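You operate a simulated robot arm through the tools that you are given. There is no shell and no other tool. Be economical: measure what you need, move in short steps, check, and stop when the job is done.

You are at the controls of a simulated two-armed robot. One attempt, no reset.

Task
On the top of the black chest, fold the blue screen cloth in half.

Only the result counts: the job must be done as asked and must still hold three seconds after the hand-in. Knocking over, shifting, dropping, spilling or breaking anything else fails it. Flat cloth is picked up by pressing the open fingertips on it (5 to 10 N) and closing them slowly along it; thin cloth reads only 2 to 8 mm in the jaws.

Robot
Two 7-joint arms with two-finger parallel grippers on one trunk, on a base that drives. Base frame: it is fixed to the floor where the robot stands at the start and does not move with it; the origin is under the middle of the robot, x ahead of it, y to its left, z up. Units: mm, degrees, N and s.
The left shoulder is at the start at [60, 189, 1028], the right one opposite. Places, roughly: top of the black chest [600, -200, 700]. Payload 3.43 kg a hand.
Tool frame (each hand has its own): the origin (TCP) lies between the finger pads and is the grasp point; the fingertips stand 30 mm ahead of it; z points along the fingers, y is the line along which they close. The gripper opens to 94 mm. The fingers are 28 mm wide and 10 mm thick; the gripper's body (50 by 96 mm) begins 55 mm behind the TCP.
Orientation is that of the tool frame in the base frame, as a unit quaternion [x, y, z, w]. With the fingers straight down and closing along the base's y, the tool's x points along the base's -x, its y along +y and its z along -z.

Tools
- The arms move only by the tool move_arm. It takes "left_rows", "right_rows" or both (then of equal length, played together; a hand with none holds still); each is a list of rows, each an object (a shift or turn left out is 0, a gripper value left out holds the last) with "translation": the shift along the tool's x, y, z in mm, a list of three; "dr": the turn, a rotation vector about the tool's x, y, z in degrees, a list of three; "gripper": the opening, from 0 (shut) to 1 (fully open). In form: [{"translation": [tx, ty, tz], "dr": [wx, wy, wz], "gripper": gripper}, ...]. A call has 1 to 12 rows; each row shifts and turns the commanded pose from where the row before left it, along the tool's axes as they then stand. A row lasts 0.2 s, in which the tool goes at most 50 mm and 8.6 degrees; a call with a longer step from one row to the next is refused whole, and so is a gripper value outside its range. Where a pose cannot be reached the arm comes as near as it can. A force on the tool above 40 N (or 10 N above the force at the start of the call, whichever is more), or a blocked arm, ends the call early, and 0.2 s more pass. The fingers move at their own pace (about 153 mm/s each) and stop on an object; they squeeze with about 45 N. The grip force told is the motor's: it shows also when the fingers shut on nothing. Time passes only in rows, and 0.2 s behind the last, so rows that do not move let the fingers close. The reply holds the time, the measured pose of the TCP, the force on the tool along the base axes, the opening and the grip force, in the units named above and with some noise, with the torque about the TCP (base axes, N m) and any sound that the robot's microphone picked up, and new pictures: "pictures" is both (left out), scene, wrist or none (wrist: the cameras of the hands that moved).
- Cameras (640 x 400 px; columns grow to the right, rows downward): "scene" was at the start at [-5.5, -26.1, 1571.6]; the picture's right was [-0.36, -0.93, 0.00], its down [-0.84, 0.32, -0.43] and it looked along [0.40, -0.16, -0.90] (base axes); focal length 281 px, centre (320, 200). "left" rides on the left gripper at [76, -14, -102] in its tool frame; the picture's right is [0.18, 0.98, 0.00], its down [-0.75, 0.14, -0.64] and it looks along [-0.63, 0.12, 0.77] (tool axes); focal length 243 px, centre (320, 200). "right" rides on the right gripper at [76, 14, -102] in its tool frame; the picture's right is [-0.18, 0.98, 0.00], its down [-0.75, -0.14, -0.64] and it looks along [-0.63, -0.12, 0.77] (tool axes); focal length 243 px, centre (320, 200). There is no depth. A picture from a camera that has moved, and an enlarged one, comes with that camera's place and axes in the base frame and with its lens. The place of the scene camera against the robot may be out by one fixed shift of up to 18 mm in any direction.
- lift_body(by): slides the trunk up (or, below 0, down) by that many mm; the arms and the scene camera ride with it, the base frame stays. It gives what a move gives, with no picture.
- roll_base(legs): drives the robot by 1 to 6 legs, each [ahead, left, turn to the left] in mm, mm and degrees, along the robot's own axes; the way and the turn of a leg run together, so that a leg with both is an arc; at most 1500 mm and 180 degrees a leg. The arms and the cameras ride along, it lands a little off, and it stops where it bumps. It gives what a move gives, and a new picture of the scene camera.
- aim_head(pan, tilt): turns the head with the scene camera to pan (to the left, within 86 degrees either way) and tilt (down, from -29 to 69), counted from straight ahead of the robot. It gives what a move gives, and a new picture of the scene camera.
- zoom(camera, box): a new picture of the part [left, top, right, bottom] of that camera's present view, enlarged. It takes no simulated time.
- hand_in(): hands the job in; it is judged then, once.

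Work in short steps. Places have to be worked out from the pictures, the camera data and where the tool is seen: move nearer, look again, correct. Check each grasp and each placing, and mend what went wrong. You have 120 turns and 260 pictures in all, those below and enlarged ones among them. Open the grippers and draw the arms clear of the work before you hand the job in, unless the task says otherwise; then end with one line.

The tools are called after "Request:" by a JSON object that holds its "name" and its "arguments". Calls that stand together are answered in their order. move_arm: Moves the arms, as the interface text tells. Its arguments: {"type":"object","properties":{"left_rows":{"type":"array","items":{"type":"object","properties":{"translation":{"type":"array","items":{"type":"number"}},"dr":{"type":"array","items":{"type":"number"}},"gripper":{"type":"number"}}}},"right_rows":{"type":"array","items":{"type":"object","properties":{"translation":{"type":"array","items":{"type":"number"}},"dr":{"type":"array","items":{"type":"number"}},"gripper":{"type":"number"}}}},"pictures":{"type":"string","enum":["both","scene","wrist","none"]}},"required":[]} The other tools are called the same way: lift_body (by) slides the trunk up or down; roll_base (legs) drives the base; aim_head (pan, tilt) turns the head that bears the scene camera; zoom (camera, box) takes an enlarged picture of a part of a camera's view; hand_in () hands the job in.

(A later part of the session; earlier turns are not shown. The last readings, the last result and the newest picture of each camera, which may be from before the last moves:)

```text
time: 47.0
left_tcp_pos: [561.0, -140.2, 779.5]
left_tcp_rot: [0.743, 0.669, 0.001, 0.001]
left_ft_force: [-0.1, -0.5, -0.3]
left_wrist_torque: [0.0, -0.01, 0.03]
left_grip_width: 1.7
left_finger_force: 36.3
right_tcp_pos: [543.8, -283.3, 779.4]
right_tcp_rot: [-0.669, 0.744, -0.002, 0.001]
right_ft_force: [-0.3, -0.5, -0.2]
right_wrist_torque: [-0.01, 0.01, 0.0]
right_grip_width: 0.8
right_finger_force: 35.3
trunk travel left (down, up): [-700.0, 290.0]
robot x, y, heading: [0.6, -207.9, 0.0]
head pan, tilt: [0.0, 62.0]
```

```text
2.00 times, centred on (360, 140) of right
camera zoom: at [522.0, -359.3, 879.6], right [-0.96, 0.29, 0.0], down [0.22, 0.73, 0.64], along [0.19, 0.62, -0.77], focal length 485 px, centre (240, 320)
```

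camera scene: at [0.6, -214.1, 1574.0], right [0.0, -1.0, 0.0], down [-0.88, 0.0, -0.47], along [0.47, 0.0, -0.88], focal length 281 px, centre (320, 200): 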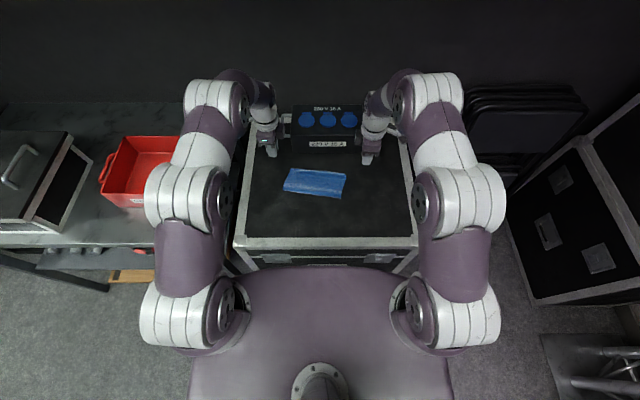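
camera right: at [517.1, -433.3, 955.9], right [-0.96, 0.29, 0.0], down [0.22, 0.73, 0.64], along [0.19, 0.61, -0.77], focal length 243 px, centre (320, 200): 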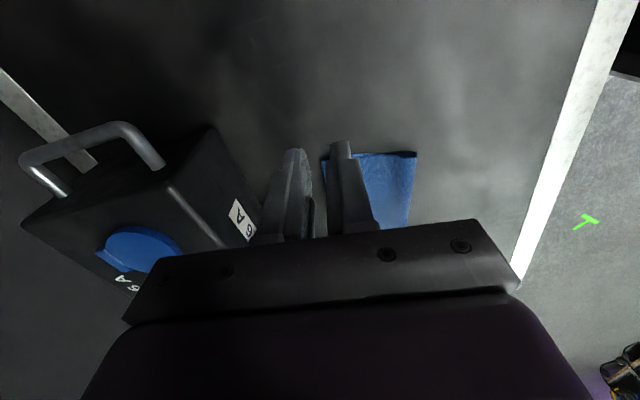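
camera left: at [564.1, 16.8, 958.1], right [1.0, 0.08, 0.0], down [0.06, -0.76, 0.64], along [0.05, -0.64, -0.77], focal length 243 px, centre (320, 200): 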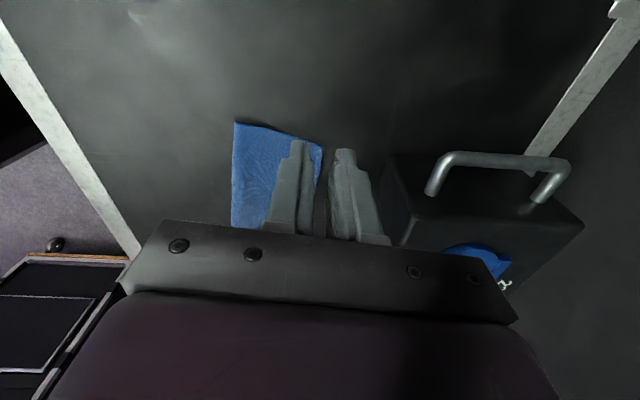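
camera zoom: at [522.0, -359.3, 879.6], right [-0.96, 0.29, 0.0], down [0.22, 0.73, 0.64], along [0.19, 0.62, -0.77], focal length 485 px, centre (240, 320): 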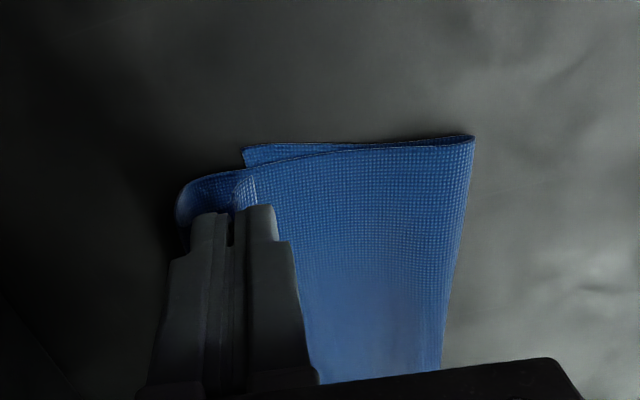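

The lower layer is now only ~75 mm deep: my forward pulls dragged the fold line forward. I'll carry the edge back up along the arc so the lower layer lies out again, then refold with a shorter radius.

Request:
{"name": "move_arm", "arguments": {"left_rows": [{"translation": [0, -10, -15]}, {"translation": [0, -15, -15]}, {"translation": [0, -20, -15]}, {"translation": [0, -20, -10]}, {"translation": [0, -20, -5]}, {"translation": [0, -15, 0]}], "right_rows": [{"translation": [0, 10, -15]}, {"translation": [0, 15, -15]}, {"translation": [0, 20, -15]}, {"translation": [0, 20, -10]}, {"translation": [0, 20, -5]}, {"translation": [0, 15, 0]}]}}

Request:
{"name": "zoom", "arguments": {"camera": "scene", "box": [265, 140, 365, 220]}}

```text
time: 48.4
left_tcp_pos: [460.7, -129.1, 839.0]
left_tcp_rot: [0.743, 0.669, 0.001, 0.001]
left_ft_force: [-0.3, 0.4, -0.2]
left_wrist_torque: [-0.01, 0.0, -0.01]
left_grip_width: 1.7
left_finger_force: 36.7
right_tcp_pos: [444.4, -274.7, 837.4]
right_tcp_rot: [-0.668, 0.744, -0.001, 0.001]
right_ft_force: [-0.1, -0.3, 0.1]
right_wrist_torque: [0.02, -0.01, 0.02]
right_grip_width: 0.7
right_finger_force: 35.7
trunk travel left (down, up): [-700.0, 290.0]
robot x, y, heading: [-2.3, -209.3, -0.0]
head pan, tilt: [0.0, 62.0]
camera scene: at [0.6, -214.0, 1574.1], right [0.0, -1.0, 0.0], down [-0.88, 0.0, -0.47], along [0.47, 0.0, -0.88], focal length 281 px, centre (320, 200)
camera right: at [422.0, -349.3, 939.1], right [-0.96, 0.29, 0.0], down [0.22, 0.73, 0.64], along [0.19, 0.61, -0.77], focal length 243 px, centre (320, 200)
camera left: at [455.1, -53.3, 941.9], right [1.0, 0.08, 0.0], down [0.06, -0.76, 0.64], along [0.05, -0.64, -0.77], focal length 243 px, centre (320, 200)
```

scene: 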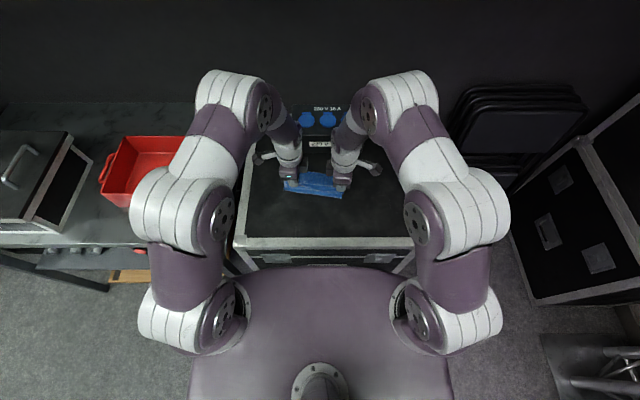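
right: 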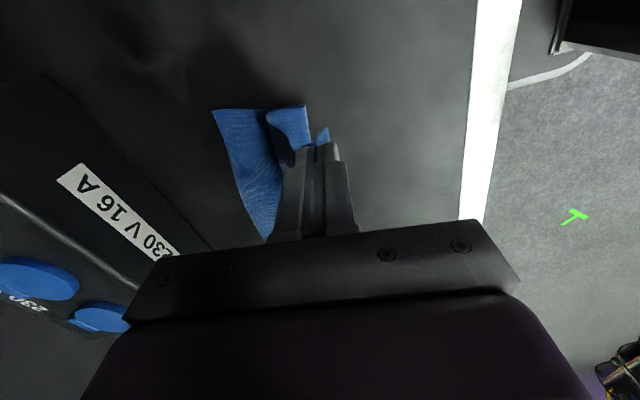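
left: 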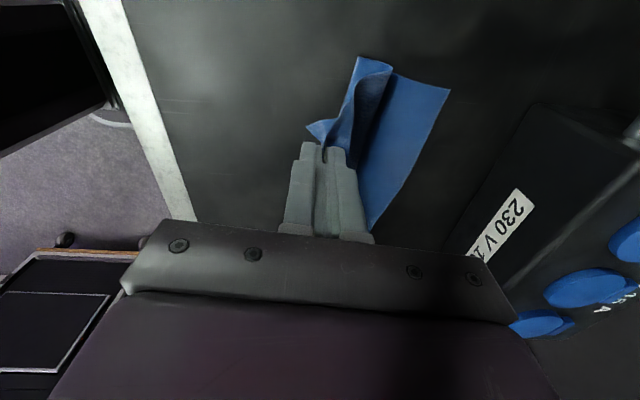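

```text
5.00 times, centred on (315, 180) of scene
camera zoom: at [0.6, -214.0, 1574.1], right [0.0, -1.0, 0.0], down [-0.88, 0.0, -0.47], along [0.47, 0.0, -0.88], focal length 1403 px, centre (345, 300)
```

zoom: 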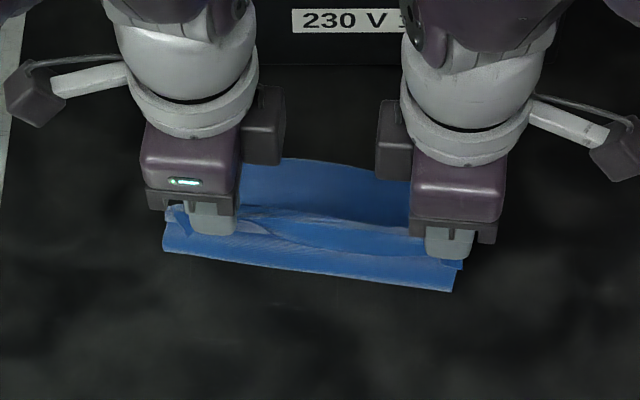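

Lower far edge: FL (572,-107), FR (538,-303), so the fold line belongs at ≈(452,-86)–(418,-282); it is now ~35 mm too far forward. Go further back to lay out the lower layer, right hand a bit more.

Request:
{"name": "move_arm", "arguments": {"left_rows": [{"translation": [0, -15, 5]}, {"translation": [0, -20, 10]}, {"translation": [0, -20, 10]}, {"translation": [0, 0, 0]}], "right_rows": [{"translation": [0, 18, 5]}, {"translation": [0, 22, 10]}, {"translation": [0, 22, 10]}, {"translation": [0, 0, 0]}], "pictures": "wrist"}}

Request:
{"name": "zoom", "arguments": {"camera": "scene", "box": [265, 140, 365, 220]}}

```text
time: 49.4
left_tcp_pos: [408.1, -123.5, 812.3]
left_tcp_rot: [0.744, 0.669, 0.001, 0.002]
left_ft_force: [-1.0, 0.1, 0.2]
left_wrist_torque: [0.02, 0.02, 0.02]
left_grip_width: 1.6
left_finger_force: 36.8
right_tcp_pos: [382.7, -267.4, 811.8]
right_tcp_rot: [-0.669, 0.743, -0.001, 0.0]
right_ft_force: [0.6, -0.1, 0.4]
right_wrist_torque: [-0.01, 0.0, 0.02]
right_grip_width: 0.6
right_finger_force: 34.9
trunk travel left (down, up): [-700.0, 290.0]
robot x, y, heading: [1.2, -207.9, 0.3]
head pan, tilt: [0.0, 62.0]
camera right: at [360.8, -342.5, 913.5], right [-0.96, 0.29, 0.0], down [0.22, 0.73, 0.64], along [0.19, 0.62, -0.77], focal length 243 px, centre (320, 200)
camera left: at [401.4, -47.6, 916.6], right [1.0, 0.08, 0.0], down [0.06, -0.76, 0.64], along [0.05, -0.64, -0.77], focal length 243 px, centre (320, 200)
```

right: 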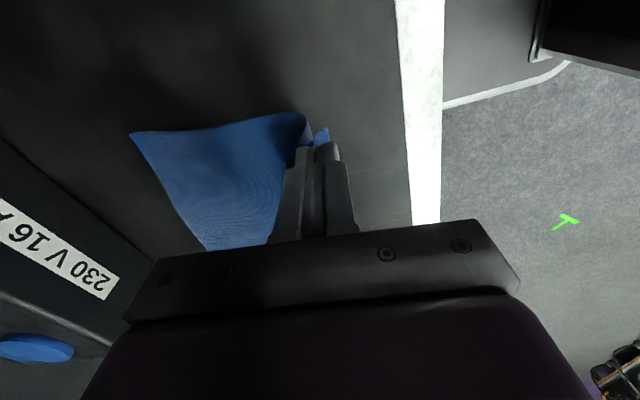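
left: 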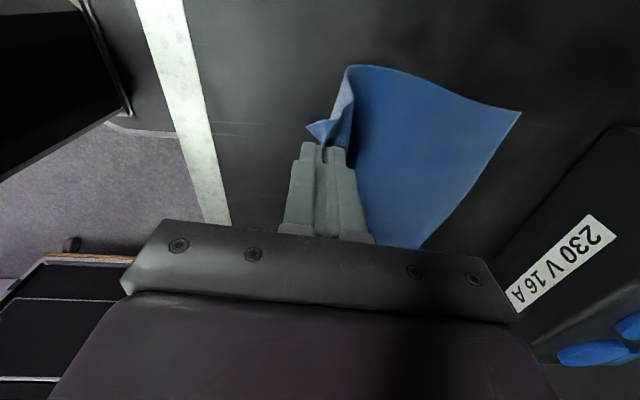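

```text
5.00 times, centred on (315, 180) of scene
camera zoom: at [1.7, -214.2, 1574.1], right [0.0, -1.0, 0.0], down [-0.88, 0.0, -0.47], along [0.47, 0.0, -0.88], focal length 1403 px, centre (345, 300)
```

zoom: 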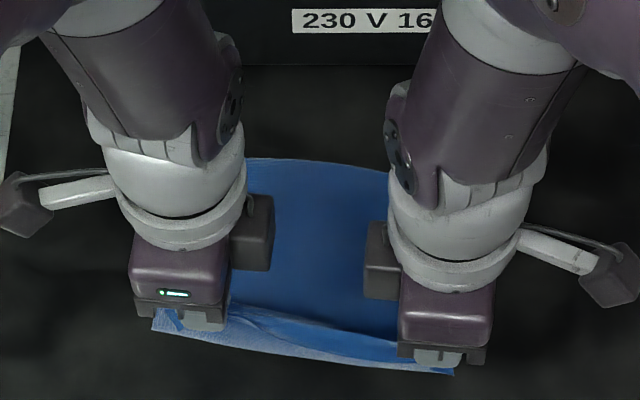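

Lower layer is flat again and the far edge hasn't moved. Refold along an arc of ~95 mm radius about the proper fold line, ending ~20 mm above the far edge.

Request:
{"name": "move_arm", "arguments": {"left_rows": [{"translation": [0.8, 12, -16]}, {"translation": [0.8, 12, -12]}, {"translation": [0.8, 15, -5]}, {"translation": [0.8, 15, 1]}, {"translation": [0.8, 15, 4]}, {"translation": [0.8, 15, 8]}, {"translation": [0.8, 15, 12]}, {"translation": [0.8, 15, 18]}, {"translation": [0.8, 12, 20]}, {"translation": [0.8, 9, 10]}], "right_rows": [{"translation": [0, -13, -16]}, {"translation": [0, -13, -12]}, {"translation": [0, -16, -5]}, {"translation": [0, -16.5, 1]}, {"translation": [0, -16.5, 4]}, {"translation": [0, -16.5, 8]}, {"translation": [0, -16.5, 12]}, {"translation": [0, -16, 18]}, {"translation": [0, -13, 20]}, {"translation": [0, -10, 10]}], "pictures": "wrist"}}

Request:
{"name": "zoom", "arguments": {"camera": "scene", "box": [265, 140, 365, 220]}}

```text
time: 51.6
left_tcp_pos: [543.1, -130.4, 774.6]
left_tcp_rot: [0.743, 0.669, 0.001, 0.001]
left_ft_force: [-0.6, -6.4, -0.3]
left_wrist_torque: [-0.19, 0.04, 0.02]
left_grip_width: 1.6
left_finger_force: 36.4
right_tcp_pos: [529.3, -283.4, 772.3]
right_tcp_rot: [-0.668, 0.744, -0.001, 0.0]
right_ft_force: [-0.1, 7.0, -0.8]
right_wrist_torque: [0.21, -0.04, 0.01]
right_grip_width: 0.3
right_finger_force: 35.8
trunk travel left (down, up): [-700.0, 290.0]
robot x, y, heading: [1.8, -211.1, -0.1]
head pan, tilt: [0.0, 62.0]
camera right: at [507.5, -358.0, 874.2], right [-0.96, 0.29, 0.0], down [0.22, 0.73, 0.64], along [0.19, 0.62, -0.77], focal length 243 px, centre (320, 200)
camera left: at [536.7, -53.5, 876.6], right [1.0, 0.08, 0.0], down [0.06, -0.76, 0.64], along [0.05, -0.64, -0.77], focal length 243 px, centre (320, 200)
```

right: 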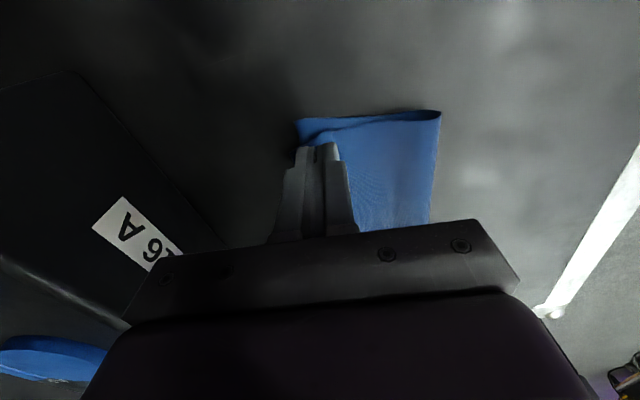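
left: 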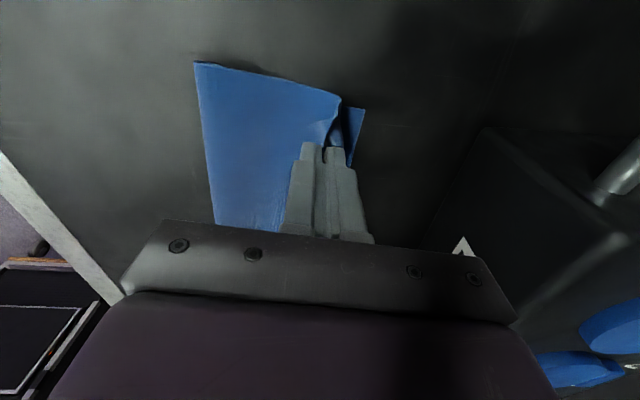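

```text
5.00 times, centred on (315, 180) of scene
camera zoom: at [2.0, -214.2, 1574.1], right [0.0, -1.0, 0.0], down [-0.88, 0.0, -0.47], along [0.47, 0.0, -0.88], focal length 1403 px, centre (345, 300)
```

zoom: 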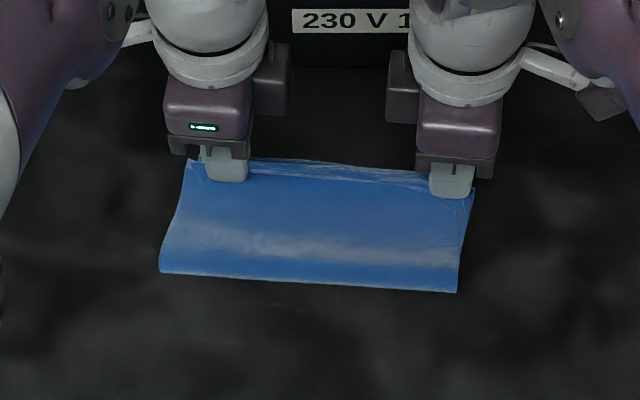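

Edges will nearly coincide (lower far edge (570,-107)–(540,-303), top peak a little behind plus its tail). Relax the sideways tension and release quickly from ~20 mm so the tail can spring flat.

Request:
{"name": "move_arm", "arguments": {"left_rows": [{"translation": [-2, 0, 0]}, {"translation": [0, 0, 0], "gripper": 0.5}, {"translation": [0, 0, -5]}, {"translation": [0, 0, -25]}, {"translation": [0, 0, -30]}, {"translation": [40, 0, -20]}, {"translation": [40, 0, 0]}], "right_rows": [{"translation": [-2, 0, 0]}, {"translation": [0, 0, 0], "gripper": 0.5}, {"translation": [0, 0, -5]}, {"translation": [0, 0, -25]}, {"translation": [0, 0, -30]}, {"translation": [40, 0, -20]}, {"translation": [40, 0, 0]}], "pictures": "wrist"}}

Request:
{"name": "zoom", "arguments": {"camera": "scene", "box": [275, 160, 355, 205]}}

```text
time: 53.2
left_tcp_pos: [550.1, -52.1, 854.4]
left_tcp_rot: [0.743, 0.669, 0.0, 0.0]
left_ft_force: [0.0, -0.6, -0.5]
left_wrist_torque: [-0.02, 0.02, 0.0]
left_grip_width: 47.2
left_finger_force: 0.1
right_tcp_pos: [521.7, -360.6, 852.9]
right_tcp_rot: [-0.668, 0.744, -0.001, 0.0]
right_ft_force: [-0.2, 0.9, -0.1]
right_wrist_torque: [-0.02, 0.01, -0.01]
right_grip_width: 46.9
right_finger_force: 0.0
trunk travel left (down, up): [-700.0, 290.0]
robot x, y, heading: [-1.7, -213.7, 0.1]
head pan, tilt: [0.0, 62.0]
camera right: at [499.1, -435.3, 954.6], right [-0.96, 0.29, 0.0], down [0.22, 0.73, 0.64], along [0.19, 0.61, -0.77], focal length 243 px, centre (320, 200)
camera left: at [545.0, 24.8, 957.2], right [1.0, 0.08, 0.0], down [0.06, -0.76, 0.64], along [0.05, -0.64, -0.77], focal length 243 px, centre (320, 200)
```

right: 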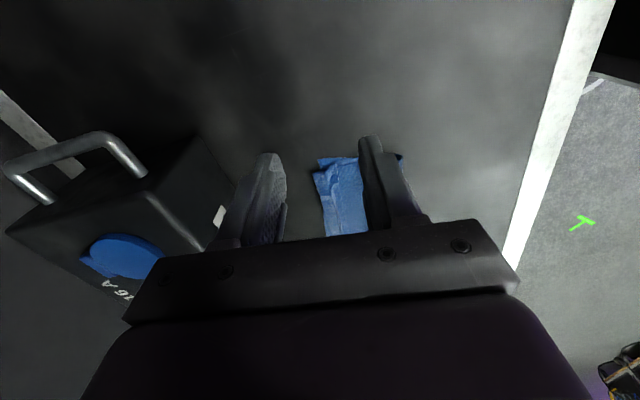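
left: 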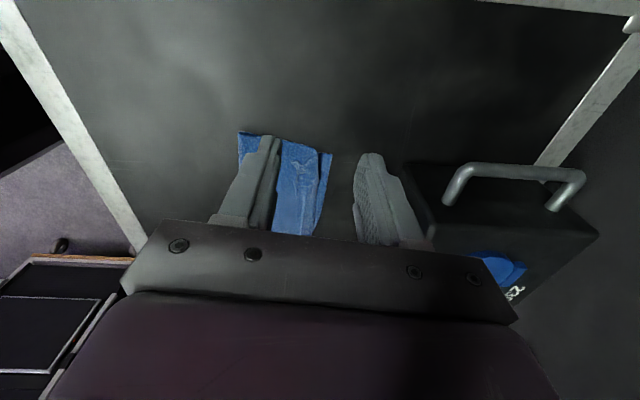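

```text
8.00 times, centred on (315, 182) of scene
camera zoom: at [1.9, -214.1, 1574.1], right [0.0, -1.0, 0.0], down [-0.88, 0.0, -0.47], along [0.47, 0.0, -0.88], focal length 2245 px, centre (360, 340)
```

zoom: 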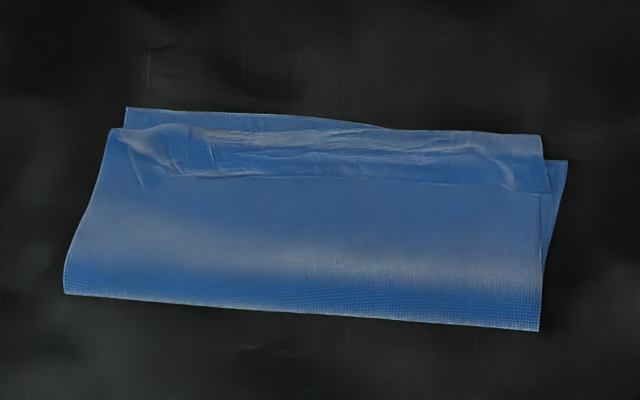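

The flap (≈27 mm, x 528→555) persists. Try brushing it open: closed fingertips lightly on the flap, dragging forward. First hover over it.

Request:
{"name": "move_arm", "arguments": {"left_rows": [{"translation": [-33, 0, 10], "gripper": 0}, {"translation": [-33, 0, 20]}, {"translation": [-33, 0, 20]}, {"translation": [0, 0, 22]}, {"translation": [0, 0, 18]}], "right_rows": [{"translation": [-29, -2, 10], "gripper": 0}, {"translation": [-29, -2, 20]}, {"translation": [-29, -2, 20]}, {"translation": [0, 0, 22]}, {"translation": [0, 0, 18]}], "pictures": "none"}}

Request:
{"name": "zoom", "arguments": {"camera": "left", "box": [160, 40, 400, 240]}}

Request:
{"name": "zoom", "arguments": {"camera": "right", "box": [240, 40, 480, 240]}}

```text
time: 54.4
left_tcp_pos: [541.3, -152.4, 763.4]
left_tcp_rot: [0.743, 0.669, 0.001, 0.001]
left_ft_force: [0.1, 0.7, 0.6]
left_wrist_torque: [0.02, 0.0, 0.01]
left_grip_width: 0.1
left_finger_force: 33.1
right_tcp_pos: [536.1, -274.2, 762.1]
right_tcp_rot: [-0.669, 0.743, -0.001, 0.001]
right_ft_force: [-0.2, 0.0, -0.4]
right_wrist_torque: [0.0, 0.0, 0.01]
right_grip_width: 0.2
right_finger_force: 32.9
trunk travel left (down, up): [-700.0, 290.0]
robot x, y, heading: [-3.3, -206.8, -0.1]
head pan, tilt: [0.0, 62.0]
```

```text
2.00 times, centred on (280, 140) of left
camera zoom: at [535.4, -74.6, 866.6], right [1.0, 0.08, 0.0], down [0.06, -0.76, 0.64], along [0.05, -0.64, -0.77], focal length 485 px, centre (400, 320)
```

zoom: 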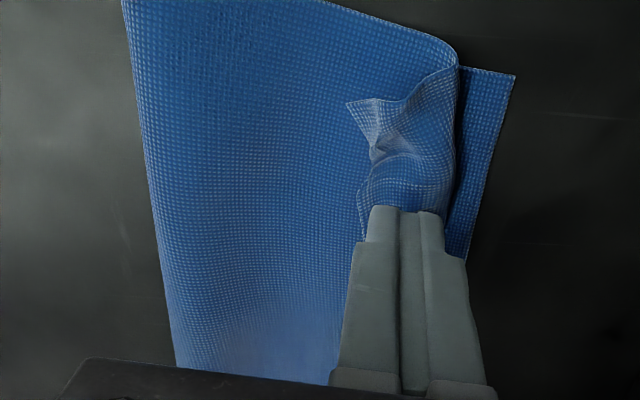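

```text
2.00 times, centred on (360, 140) of right
camera zoom: at [514.5, -348.9, 863.9], right [-0.96, 0.29, 0.0], down [0.22, 0.73, 0.64], along [0.19, 0.61, -0.77], focal length 485 px, centre (240, 320)
```

zoom: 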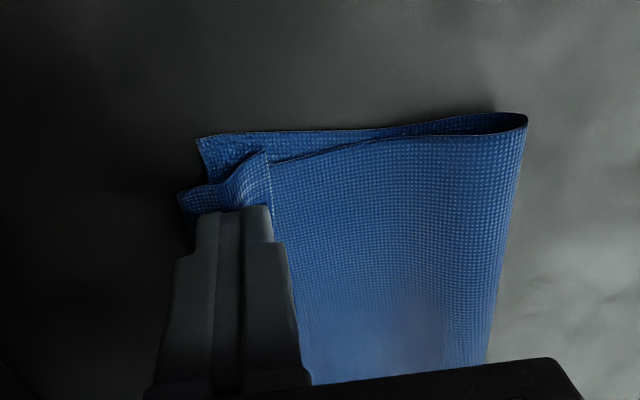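

Fingertips are over the flap. Descend to light contact.

Request:
{"name": "move_arm", "arguments": {"left_rows": [{"translation": [0, 0, 6]}, {"translation": [0, 0, 3]}, {"translation": [0, 0, 1.5]}, {"translation": [0, 0, 0]}], "right_rows": [{"translation": [0, 0, 6]}, {"translation": [0, 0, 3]}, {"translation": [0, 0, 1.0]}, {"translation": [0, 0, 0]}], "pictures": "none"}}

```text
time: 55.4
left_tcp_pos: [540.1, -151.3, 752.5]
left_tcp_rot: [0.743, 0.669, 0.002, 0.001]
left_ft_force: [0.0, 0.9, -0.1]
left_wrist_torque: [-0.04, 0.01, -0.03]
left_grip_width: 0.0
left_finger_force: 32.7
right_tcp_pos: [536.0, -275.4, 753.0]
right_tcp_rot: [-0.668, 0.744, -0.001, 0.0]
right_ft_force: [0.1, 0.5, -0.8]
right_wrist_torque: [0.0, -0.01, 0.01]
right_grip_width: 0.0
right_finger_force: 32.4
trunk travel left (down, up): [-700.0, 290.0]
robot x, y, heading: [2.1, -208.6, -0.1]
head pan, tilt: [0.0, 62.0]
```

Request:
{"name": "move_arm", "arguments": {"left_rows": [{"translation": [0, 0, 0.8]}, {"translation": [0, 0, 0]}], "right_rows": [{"translation": [0, 0, 1.2]}, {"translation": [0, 0, 0]}], "pictures": "none"}}

```text
time: 56.0
left_tcp_pos: [540.8, -151.6, 752.5]
left_tcp_rot: [0.744, 0.669, 0.001, 0.002]
left_ft_force: [0.6, 0.4, -0.2]
left_wrist_torque: [0.01, 0.02, 0.0]
left_grip_width: 0.1
left_finger_force: 33.2
right_tcp_pos: [536.9, -274.6, 752.9]
right_tcp_rot: [-0.669, 0.744, -0.001, 0.001]
right_ft_force: [0.6, 0.4, 4.0]
right_wrist_torque: [-0.02, 0.0, 0.01]
right_grip_width: 0.0
right_finger_force: 33.4
trunk travel left (down, up): [-700.0, 290.0]
robot x, y, heading: [0.5, -211.3, 0.2]
head pan, tilt: [0.0, 62.0]
```

Right at 4 N; left needs ~0.7 mm more. Then drag both forward 40 mm.

Request:
{"name": "move_arm", "arguments": {"left_rows": [{"translation": [0, 0, 0.8]}, {"translation": [0, 4, 0]}, {"translation": [0, 4, 0]}, {"translation": [0, 4, 0]}, {"translation": [0, 4, 0]}, {"translation": [0, 4, 0]}, {"translation": [0, 4, 0]}], "right_rows": [{"translation": [0, 0, 0]}, {"translation": [0, -4, 0]}, {"translation": [0, -4, 0]}, {"translation": [0, -4, 0]}, {"translation": [0, -4, 0]}, {"translation": [0, -4, 0]}, {"translation": [0, -4, 0]}], "pictures": "none"}}

Request:
{"name": "zoom", "arguments": {"camera": "left", "box": [160, 40, 400, 240]}}

Request:
{"name": "zoom", "arguments": {"camera": "right", "box": [240, 40, 480, 240]}}

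```text
time: 57.6
left_tcp_pos: [564.9, -154.1, 751.9]
left_tcp_rot: [0.743, 0.669, 0.001, 0.001]
left_ft_force: [-0.7, 0.8, 0.8]
left_wrist_torque: [-0.01, -0.01, 0.03]
left_grip_width: 0.0
left_finger_force: 33.1
right_tcp_pos: [560.1, -276.9, 752.7]
right_tcp_rot: [-0.669, 0.743, -0.002, 0.001]
right_ft_force: [-0.4, -0.4, 4.1]
right_wrist_torque: [-0.03, 0.04, -0.03]
right_grip_width: 0.1
right_finger_force: 32.8
trunk travel left (down, up): [-700.0, 290.0]
robot x, y, heading: [-3.3, -211.8, -0.0]
head pan, tilt: [0.0, 62.0]
```

```text
2.00 times, centred on (280, 140) of left
camera zoom: at [558.2, -77.1, 855.6], right [1.0, 0.08, 0.0], down [0.06, -0.76, 0.64], along [0.05, -0.64, -0.77], focal length 485 px, centre (400, 320)
```

zoom: 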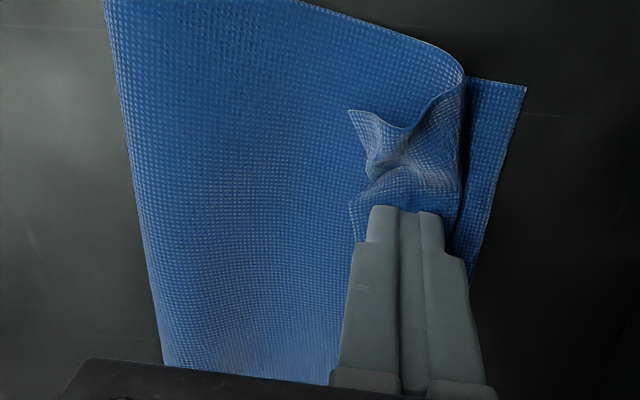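

```text
2.00 times, centred on (360, 140) of right
camera zoom: at [538.1, -352.2, 853.7], right [-0.96, 0.29, 0.0], down [0.22, 0.73, 0.64], along [0.19, 0.62, -0.77], focal length 485 px, centre (240, 320)
```

zoom: 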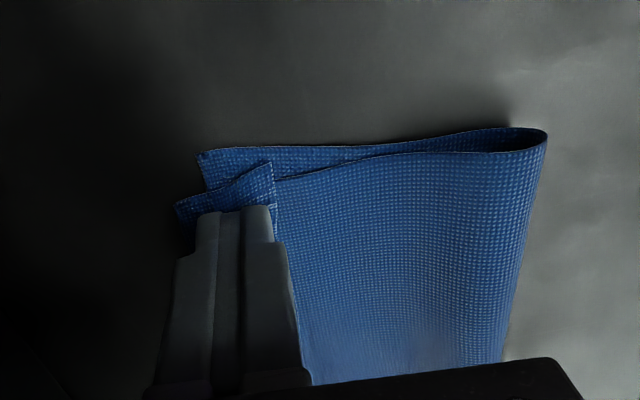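

The whole cloth just slid forward. I'll pin the body with the right fingertips, pressed firmly, and brush the flap with the left.

Request:
{"name": "move_arm", "arguments": {"left_rows": [{"translation": [0, 0, -10]}, {"translation": [0, -8, 0]}, {"translation": [0, -8, 0]}, {"translation": [0, 0, 0]}, {"translation": [0, 0, 0]}, {"translation": [0, 0, 0]}], "right_rows": [{"translation": [0, 0, -15]}, {"translation": [-16, 20, -5]}, {"translation": [-17, 19, 0]}, {"translation": [0, 0, 12]}, {"translation": [0, 0, 6]}, {"translation": [0, 0, 1.5]}], "pictures": "none"}}

Request:
{"name": "zoom", "arguments": {"camera": "left", "box": [160, 40, 400, 240]}}

Request:
{"name": "zoom", "arguments": {"camera": "scene", "box": [265, 140, 365, 220]}}

```text
time: 59.0
left_tcp_pos: [548.3, -150.6, 760.8]
left_tcp_rot: [0.743, 0.669, 0.0, -0.001]
left_ft_force: [1.1, 23.8, -14.8]
left_wrist_torque: [-1.07, -0.05, -0.2]
left_grip_width: 0.1
left_finger_force: 33.1
right_tcp_pos: [526.0, -241.1, 752.1]
right_tcp_rot: [-0.668, 0.744, -0.001, 0.001]
right_ft_force: [-2.6, -24.3, 14.3]
right_wrist_torque: [2.62, -0.34, -0.14]
right_grip_width: 0.4
right_finger_force: 32.8
trunk travel left (down, up): [-700.0, 290.0]
robot x, y, heading: [-0.1, -210.8, 0.1]
head pan, tilt: [0.0, 62.0]
```

```text
2.00 times, centred on (280, 140) of left
camera zoom: at [541.5, -74.3, 864.4], right [1.0, 0.08, 0.0], down [0.06, -0.76, 0.64], along [0.05, -0.64, -0.77], focal length 485 px, centre (400, 320)
```

zoom: 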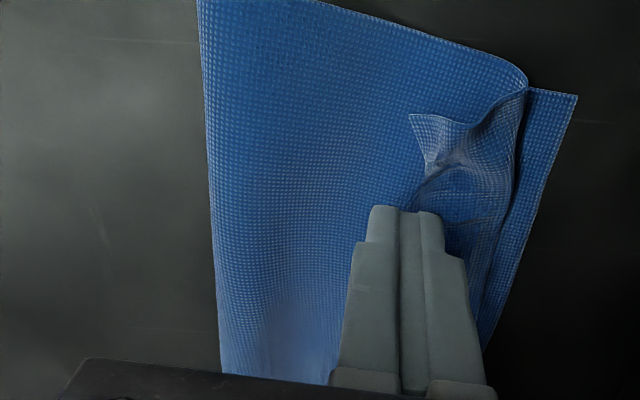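

```text
5.00 times, centred on (315, 180) of scene
camera zoom: at [1.5, -214.2, 1574.1], right [0.0, -1.0, 0.0], down [-0.88, 0.0, -0.47], along [0.47, 0.0, -0.88], focal length 1403 px, centre (345, 300)
```

zoom: 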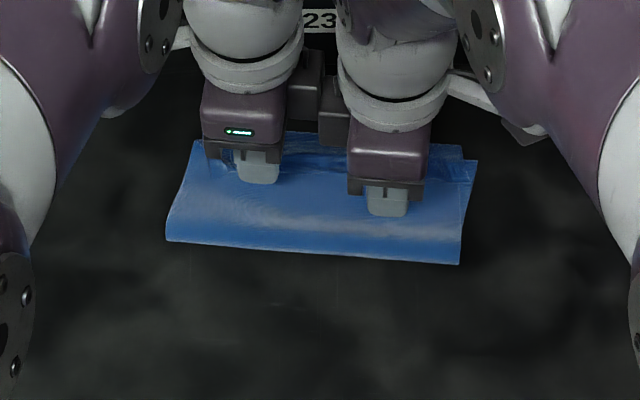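

The hands' side housings touch (24 N). Move left outward 23 mm, over the flap's left end, and re-read.

Request:
{"name": "move_arm", "arguments": {"left_rows": [{"translation": [12, 0, -3]}, {"translation": [11, 7, 0]}, {"translation": [0, 7, 0]}, {"translation": [0, 0, 0]}], "pictures": "none"}}

Request:
{"name": "zoom", "arguments": {"camera": "left", "box": [160, 40, 400, 240]}}

```text
time: 60.0
left_tcp_pos: [565.2, -131.0, 765.8]
left_tcp_rot: [0.743, 0.669, 0.001, 0.002]
left_ft_force: [0.2, -0.6, 0.2]
left_wrist_torque: [0.01, 0.03, 0.0]
left_grip_width: 0.0
left_finger_force: 33.5
right_tcp_pos: [524.3, -240.3, 751.6]
right_tcp_rot: [-0.669, 0.744, 0.0, 0.001]
right_ft_force: [0.3, 0.4, 0.5]
right_wrist_torque: [0.01, 0.02, 0.0]
right_grip_width: 0.2
right_finger_force: 33.0
trunk travel left (down, up): [-700.0, 290.0]
robot x, y, heading: [1.2, -212.9, -0.0]
head pan, tilt: [0.0, 62.0]
```

```text
2.00 times, centred on (280, 140) of left
camera zoom: at [558.4, -54.1, 868.0], right [1.0, 0.08, 0.0], down [0.06, -0.76, 0.64], along [0.05, -0.64, -0.77], focal length 485 px, centre (400, 320)
```

zoom: 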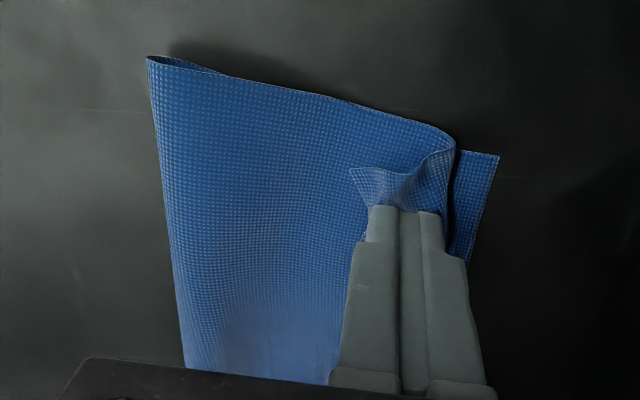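

Clear. Press right to pin (~20 N) and lower the left to light contact.

Request:
{"name": "move_arm", "arguments": {"left_rows": [{"translation": [0, 0, 6]}, {"translation": [0, 0, 4]}, {"translation": [0, 0, 3]}, {"translation": [0, 0, 0.7]}, {"translation": [0, 0, 0]}], "right_rows": [{"translation": [0, 0, 0.8]}, {"translation": [0, 0, 0.7]}, {"translation": [0, 0, 0.6]}, {"translation": [0, 0, 0]}, {"translation": [0, 0, 0]}], "pictures": "none"}}

```text
time: 61.2
left_tcp_pos: [565.4, -132.4, 752.2]
left_tcp_rot: [0.743, 0.669, 0.002, 0.002]
left_ft_force: [-1.1, -0.5, 7.5]
left_wrist_torque: [-0.02, 0.07, -0.02]
left_grip_width: 0.1
left_finger_force: 33.0
right_tcp_pos: [524.1, -240.2, 752.1]
right_tcp_rot: [-0.668, 0.744, -0.001, 0.003]
right_ft_force: [1.1, 0.4, 7.3]
right_wrist_torque: [0.01, -0.03, -0.02]
right_grip_width: 0.0
right_finger_force: 33.3
trunk travel left (down, up): [-700.0, 290.0]
robot x, y, heading: [2.5, -212.9, 0.1]
head pan, tilt: [0.0, 62.0]
```

Left 7.5 N (reduce a bit), right 7.3 N (press 1.5 mm more); then brush left forward.

Request:
{"name": "move_arm", "arguments": {"left_rows": [{"translation": [0, 0, -0.2]}, {"translation": [0, 0, 0]}, {"translation": [0, 4, 0]}, {"translation": [0, 4, 0]}, {"translation": [0, 4, 0]}, {"translation": [0, 4, 0]}, {"translation": [0, 4, 0]}, {"translation": [0, 4, 0]}, {"translation": [0, 4, 0]}, {"translation": [0, 4, 0]}], "right_rows": [{"translation": [0, 0, 0.8]}, {"translation": [0, 0, 0.7]}, {"translation": [0, 0, 0]}, {"translation": [0, 0, 0]}, {"translation": [0, 0, 0]}, {"translation": [0, 0, 0]}, {"translation": [0, 0, 0]}, {"translation": [0, 0, 0]}, {"translation": [0, 0, 0]}, {"translation": [0, 0, 0]}], "pictures": "none"}}

Request:
{"name": "zoom", "arguments": {"camera": "left", "box": [160, 40, 400, 240]}}

```text
time: 63.4
left_tcp_pos: [594.0, -133.9, 753.1]
left_tcp_rot: [0.744, 0.669, 0.001, 0.002]
left_ft_force: [-0.5, 0.2, 0.5]
left_wrist_torque: [-0.02, -0.01, -0.03]
left_grip_width: 0.1
left_finger_force: 33.0
right_tcp_pos: [523.3, -239.8, 751.3]
right_tcp_rot: [-0.668, 0.744, -0.001, 0.004]
right_ft_force: [6.8, -3.5, 37.3]
right_wrist_torque: [-0.15, -0.15, 0.04]
right_grip_width: 0.1
right_finger_force: 32.8
trunk travel left (down, up): [-700.0, 290.0]
robot x, y, heading: [0.9, -215.6, 0.0]
head pan, tilt: [0.0, 62.0]
```

```text
2.00 times, centred on (280, 140) of left
camera zoom: at [588.1, -57.3, 856.6], right [1.0, 0.08, 0.0], down [0.06, -0.76, 0.64], along [0.06, -0.64, -0.77], focal length 485 px, centre (400, 320)
```

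zoom: 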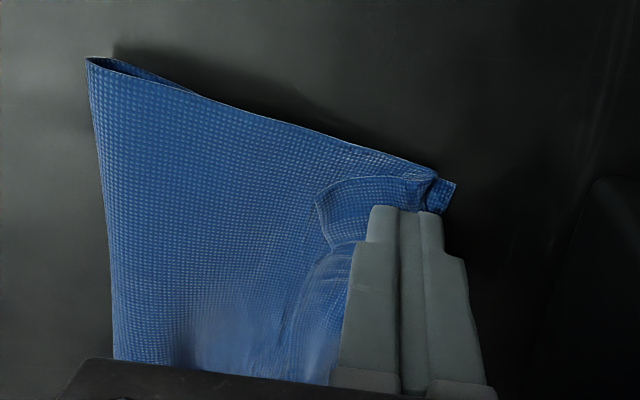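

Brushing shears the whole top layer instead. I'll reopen the fold and redo it with a smaller bite and better radius. Raise both and look.

Request:
{"name": "move_arm", "arguments": {"left_rows": [{"translation": [0, 0, -10]}, {"translation": [0, 0, -30]}, {"translation": [30, 0, -40]}, {"translation": [30, 0, 0]}], "right_rows": [{"translation": [0, 0, -10]}, {"translation": [0, 0, -30]}, {"translation": [40, 0, -30]}, {"translation": [45, 0, 0]}], "pictures": "none"}}

Request:
{"name": "zoom", "arguments": {"camera": "scene", "box": [275, 155, 355, 205]}}

```text
time: 64.4
left_tcp_pos: [601.9, -73.5, 830.1]
left_tcp_rot: [0.743, 0.669, 0.001, 0.001]
left_ft_force: [0.1, 0.1, -0.6]
left_wrist_torque: [0.01, 0.0, 0.0]
left_grip_width: 0.0
left_finger_force: 32.3
right_tcp_pos: [515.1, -325.9, 818.9]
right_tcp_rot: [-0.669, 0.744, 0.0, -0.001]
right_ft_force: [0.3, -0.6, 0.2]
right_wrist_torque: [-0.01, 0.01, 0.02]
right_grip_width: 0.0
right_finger_force: 32.7
trunk travel left (down, up): [-700.0, 290.0]
robot x, y, heading: [-1.7, -210.6, 0.1]
head pan, tilt: [0.0, 62.0]
```

```text
8.00 times, centred on (315, 180) of scene
camera zoom: at [2.2, -214.5, 1574.0], right [0.0, -1.0, 0.0], down [-0.88, 0.0, -0.47], along [0.47, 0.0, -0.88], focal length 2245 px, centre (360, 360)
```

zoom: 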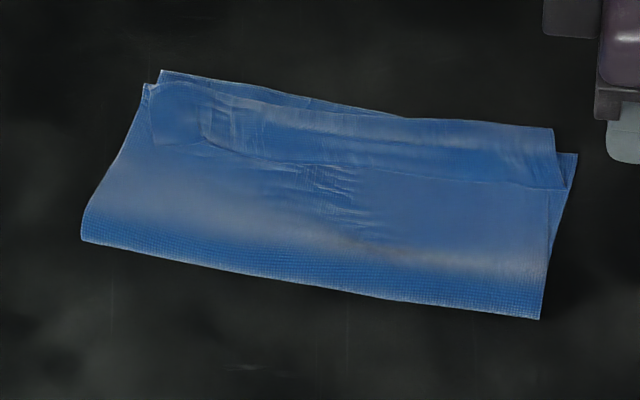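

Flap's free edge: left ≈(554,-140), right ≈(537,-285). Hover to pinch it.

Request:
{"name": "move_arm", "arguments": {"left_rows": [{"translation": [-35, -17, 5], "gripper": 0.17}, {"translation": [-35.6, -17.8, 10]}, {"translation": [0, 0, 25]}, {"translation": [0, 0, 25]}], "right_rows": [{"translation": [-22, -12, 4], "gripper": 0.17}, {"translation": [-21.7, -11.6, 10]}, {"translation": [0, 0, 20]}, {"translation": [0, 0, 20]}], "pictures": "none"}}

Request:
{"name": "zoom", "arguments": {"camera": "left", "box": [200, 80, 400, 240]}}

Request:
{"name": "zoom", "arguments": {"camera": "right", "box": [240, 80, 440, 240]}}

```text
time: 65.4
left_tcp_pos: [562.5, -140.9, 764.6]
left_tcp_rot: [0.743, 0.669, 0.001, 0.002]
left_ft_force: [0.7, 0.9, 0.5]
left_wrist_torque: [-0.01, 0.04, 0.02]
left_grip_width: 16.1
left_finger_force: 0.1
right_tcp_pos: [544.1, -284.6, 765.6]
right_tcp_rot: [-0.668, 0.744, -0.001, 0.001]
right_ft_force: [0.7, 0.3, 0.2]
right_wrist_torque: [-0.01, -0.02, 0.01]
right_grip_width: 15.9
right_finger_force: 0.0
trunk travel left (down, up): [-700.0, 290.0]
robot x, y, heading: [2.5, -211.2, -0.1]
head pan, tilt: [0.0, 62.0]
```

```text
2.50 times, centred on (300, 160) of left
camera zoom: at [555.3, -64.7, 868.9], right [1.0, 0.08, 0.0], down [0.06, -0.76, 0.64], along [0.05, -0.64, -0.77], focal length 606 px, centre (370, 300)
```

zoom: 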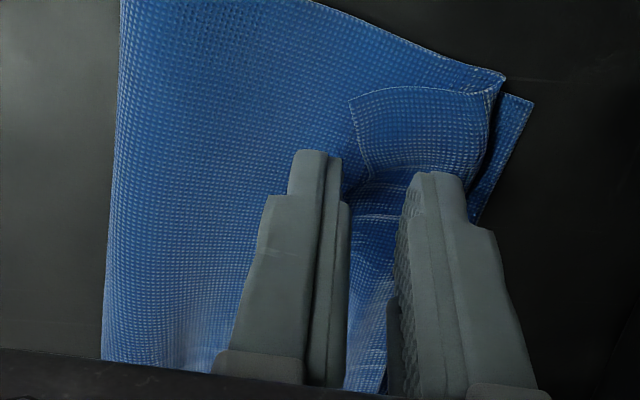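

```text
2.50 times, centred on (340, 160) of right
camera zoom: at [522.5, -359.3, 866.1], right [-0.96, 0.29, 0.0], down [0.22, 0.73, 0.64], along [0.19, 0.62, -0.77], focal length 606 px, centre (270, 300)
```

zoom: 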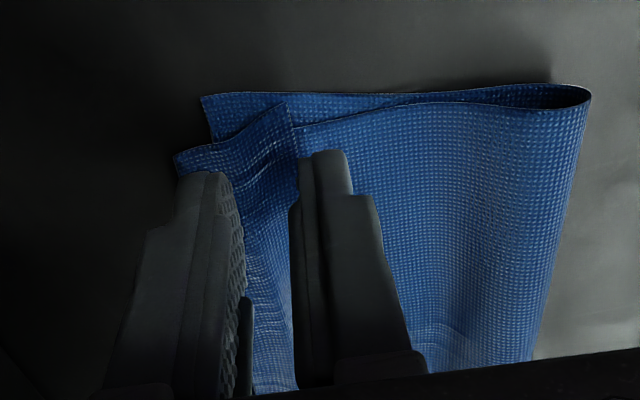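

Placement good on both sides. Descend to light contact.

Request:
{"name": "move_arm", "arguments": {"left_rows": [{"translation": [0, 0, 6]}, {"translation": [0, 0, 4]}, {"translation": [0, 0, 2]}, {"translation": [0, 0, 0.5]}, {"translation": [0, 0, 0]}], "right_rows": [{"translation": [0, 0, 6]}, {"translation": [0, 0, 4]}, {"translation": [0, 0, 2]}, {"translation": [0, 0, 1.3]}, {"translation": [0, 0, 0]}], "pictures": "none"}}

```text
time: 66.6
left_tcp_pos: [560.0, -142.5, 753.9]
left_tcp_rot: [0.744, 0.669, 0.001, 0.002]
left_ft_force: [-0.4, -0.8, -0.4]
left_wrist_torque: [0.01, 0.0, -0.01]
left_grip_width: 16.2
left_finger_force: 0.1
right_tcp_pos: [543.8, -284.2, 752.2]
right_tcp_rot: [-0.669, 0.743, -0.002, 0.001]
right_ft_force: [-1.0, -0.2, 5.7]
right_wrist_torque: [-0.02, -0.03, 0.0]
right_grip_width: 15.9
right_finger_force: 0.0
trunk travel left (down, up): [-700.0, 290.0]
robot x, y, heading: [-2.6, -208.5, -0.1]
head pan, tilt: [0.0, 62.0]
```

Right 5.7 N. Left 1.3 mm more.

Request:
{"name": "move_arm", "arguments": {"left_rows": [{"translation": [0, 0, 1.0]}, {"translation": [0, 0, 0.4]}, {"translation": [0, 0, 0]}], "pictures": "none"}}

```text
time: 67.4
left_tcp_pos: [560.4, -140.9, 752.0]
left_tcp_rot: [0.744, 0.669, 0.001, 0.001]
left_ft_force: [0.4, 0.1, 1.1]
left_wrist_torque: [-0.01, 0.01, -0.01]
left_grip_width: 15.9
left_finger_force: 0.1
right_tcp_pos: [543.9, -283.1, 751.2]
right_tcp_rot: [-0.668, 0.744, -0.002, 0.001]
right_ft_force: [0.7, 0.0, 6.8]
right_wrist_torque: [0.0, -0.07, 0.01]
right_grip_width: 15.9
right_finger_force: 0.4
trunk travel left (down, up): [-700.0, 290.0]
robot x, y, heading: [-2.6, -211.3, -0.1]
head pan, tilt: [0.0, 62.0]
```

Now close both slowly, pressing the left half a millimetre more.

Request:
{"name": "move_arm", "arguments": {"left_rows": [{"translation": [0, 0, 0.6], "gripper": 0.16}, {"translation": [0, -0.3, 0], "gripper": 0.145}, {"translation": [0, -0.3, 0], "gripper": 0.13}, {"translation": [0, -0.3, 0], "gripper": 0.115}, {"translation": [0, -0.3, 0], "gripper": 0.1}, {"translation": [0, -0.3, 0], "gripper": 0.08}, {"translation": [0, -0.3, 0], "gripper": 0.06}, {"translation": [0, -0.3, 0], "gripper": 0.04}, {"gripper": 0.02}, {"gripper": 0}, {"gripper": 0}], "right_rows": [{"translation": [0, 0, 0.1], "gripper": 0.16}, {"translation": [0, 0.3, 0.1], "gripper": 0.145}, {"translation": [0, 0.3, 0.1], "gripper": 0.13}, {"translation": [0, 0.3, 0], "gripper": 0.115}, {"translation": [0, 0.3, 0], "gripper": 0.1}, {"translation": [0, 0.3, 0], "gripper": 0.08}, {"translation": [0, 0.3, 0], "gripper": 0.06}, {"translation": [0, 0.3, 0], "gripper": 0.04}, {"gripper": 0.02}, {"gripper": 0}, {"gripper": 0}], "pictures": "none"}}

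Request:
{"name": "zoom", "arguments": {"camera": "left", "box": [200, 80, 400, 240]}}

Request:
{"name": "zoom", "arguments": {"camera": "right", "box": [240, 80, 440, 240]}}

```text
time: 69.8
left_tcp_pos: [557.6, -140.7, 751.6]
left_tcp_rot: [0.743, 0.669, 0.002, 0.002]
left_ft_force: [1.4, -0.7, 0.1]
left_wrist_torque: [0.0, -0.01, 0.01]
left_grip_width: 1.6
left_finger_force: 36.0
right_tcp_pos: [540.7, -283.9, 752.9]
right_tcp_rot: [-0.668, 0.744, -0.001, 0.001]
right_ft_force: [0.4, -0.1, 12.9]
right_wrist_torque: [-0.05, -0.06, 0.06]
right_grip_width: 1.6
right_finger_force: 36.4
trunk travel left (down, up): [-700.0, 290.0]
robot x, y, heading: [1.3, -210.6, -0.1]
head pan, tilt: [0.0, 62.0]
```

```text
2.50 times, centred on (300, 160) of left
camera zoom: at [551.5, -63.9, 855.8], right [1.0, 0.08, 0.0], down [0.06, -0.76, 0.64], along [0.05, -0.64, -0.77], focal length 606 px, centre (370, 300)
```

zoom: 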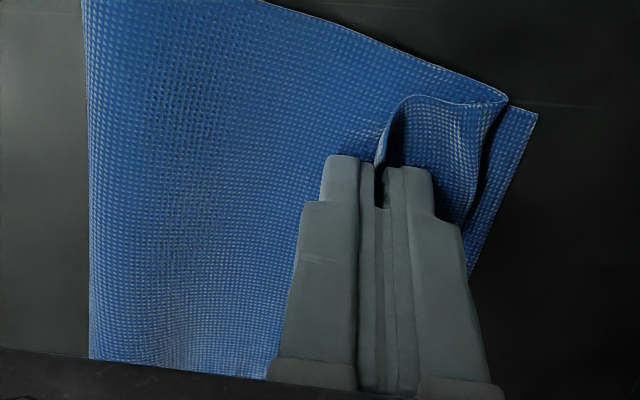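

```text
2.50 times, centred on (340, 160) of right
camera zoom: at [519.1, -358.7, 853.5], right [-0.96, 0.29, 0.0], down [0.22, 0.73, 0.64], along [0.19, 0.61, -0.77], focal length 606 px, centre (270, 300)
```

zoom: 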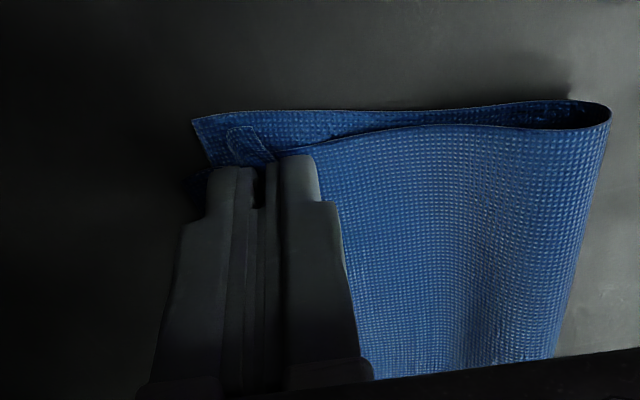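

Both pinched close to the edge. Lift and carry back along the arc to lay the lower layer out.

Request:
{"name": "move_arm", "arguments": {"left_rows": [{"translation": [0, 0, -15]}, {"translation": [0, -5, -20]}, {"translation": [0, -15, -20]}, {"translation": [0, -20, -15]}, {"translation": [0, -20, -10]}, {"translation": [0, -20, -5]}, {"translation": [0, -20, 0]}, {"translation": [0, -20, 8]}, {"translation": [0, -15, 10]}, {"translation": [0, -10, 5]}], "right_rows": [{"translation": [0, 0, -15]}, {"translation": [0, 5, -20]}, {"translation": [0, 15, -20]}, {"translation": [0, 20, -15]}, {"translation": [0, 20, -10]}, {"translation": [0, 20, -5]}, {"translation": [0, 20, 0]}, {"translation": [0, 20, 8]}, {"translation": [0, 15, 10]}, {"translation": [0, 10, 5]}], "pictures": "wrist"}}

Request:
{"name": "zoom", "arguments": {"camera": "scene", "box": [265, 140, 365, 220]}}

```text
time: 72.0
left_tcp_pos: [412.9, -124.4, 812.8]
left_tcp_rot: [0.744, 0.668, 0.002, 0.002]
left_ft_force: [-0.7, -0.8, 0.6]
left_wrist_torque: [0.01, 0.03, 0.0]
left_grip_width: 1.6
left_finger_force: 36.6
right_tcp_pos: [396.3, -268.6, 812.0]
right_tcp_rot: [-0.669, 0.744, -0.002, 0.0]
right_ft_force: [0.0, -0.2, 0.2]
right_wrist_torque: [0.01, -0.04, 0.03]
right_grip_width: 1.7
right_finger_force: 36.9
trunk travel left (down, up): [-700.0, 290.0]
robot x, y, heading: [-1.7, -209.7, -0.1]
head pan, tilt: [0.0, 62.0]
camera right: at [373.9, -343.2, 914.0], right [-0.96, 0.29, 0.0], down [0.22, 0.73, 0.64], along [0.19, 0.61, -0.77], focal length 243 px, centre (320, 200)
camera left: at [406.9, -48.6, 916.6], right [1.0, 0.08, 0.0], down [0.06, -0.76, 0.64], along [0.05, -0.64, -0.77], focal length 243 px, centre (320, 200)
```

right: 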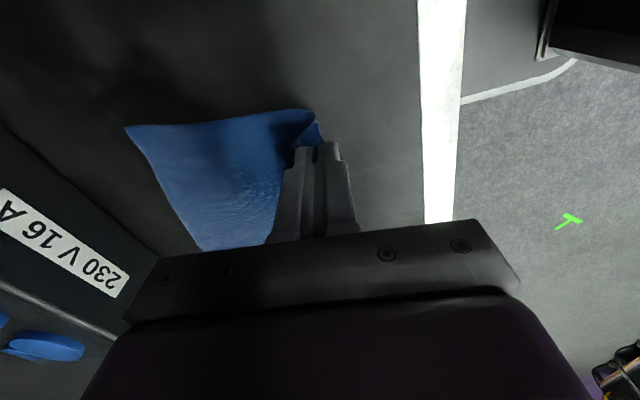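
left: 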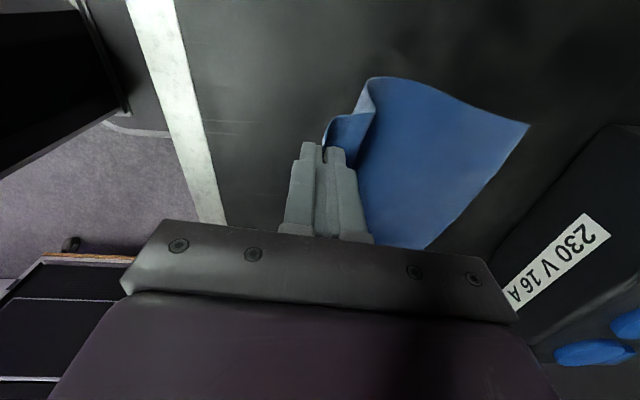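

```text
5.00 times, centred on (315, 180) of scene
camera zoom: at [0.9, -214.0, 1574.1], right [0.0, -1.0, 0.0], down [-0.88, 0.0, -0.47], along [0.47, 0.0, -0.88], focal length 1403 px, centre (345, 300)
```

zoom: 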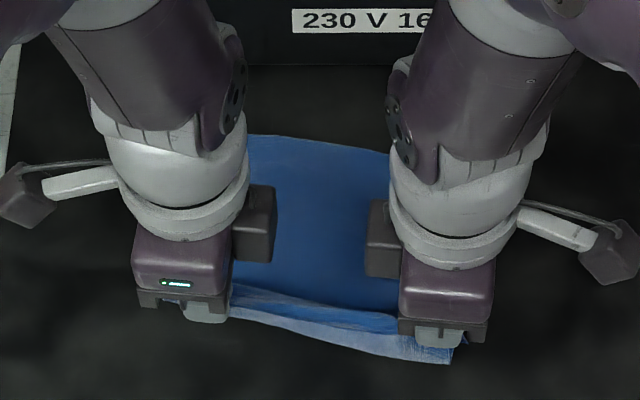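

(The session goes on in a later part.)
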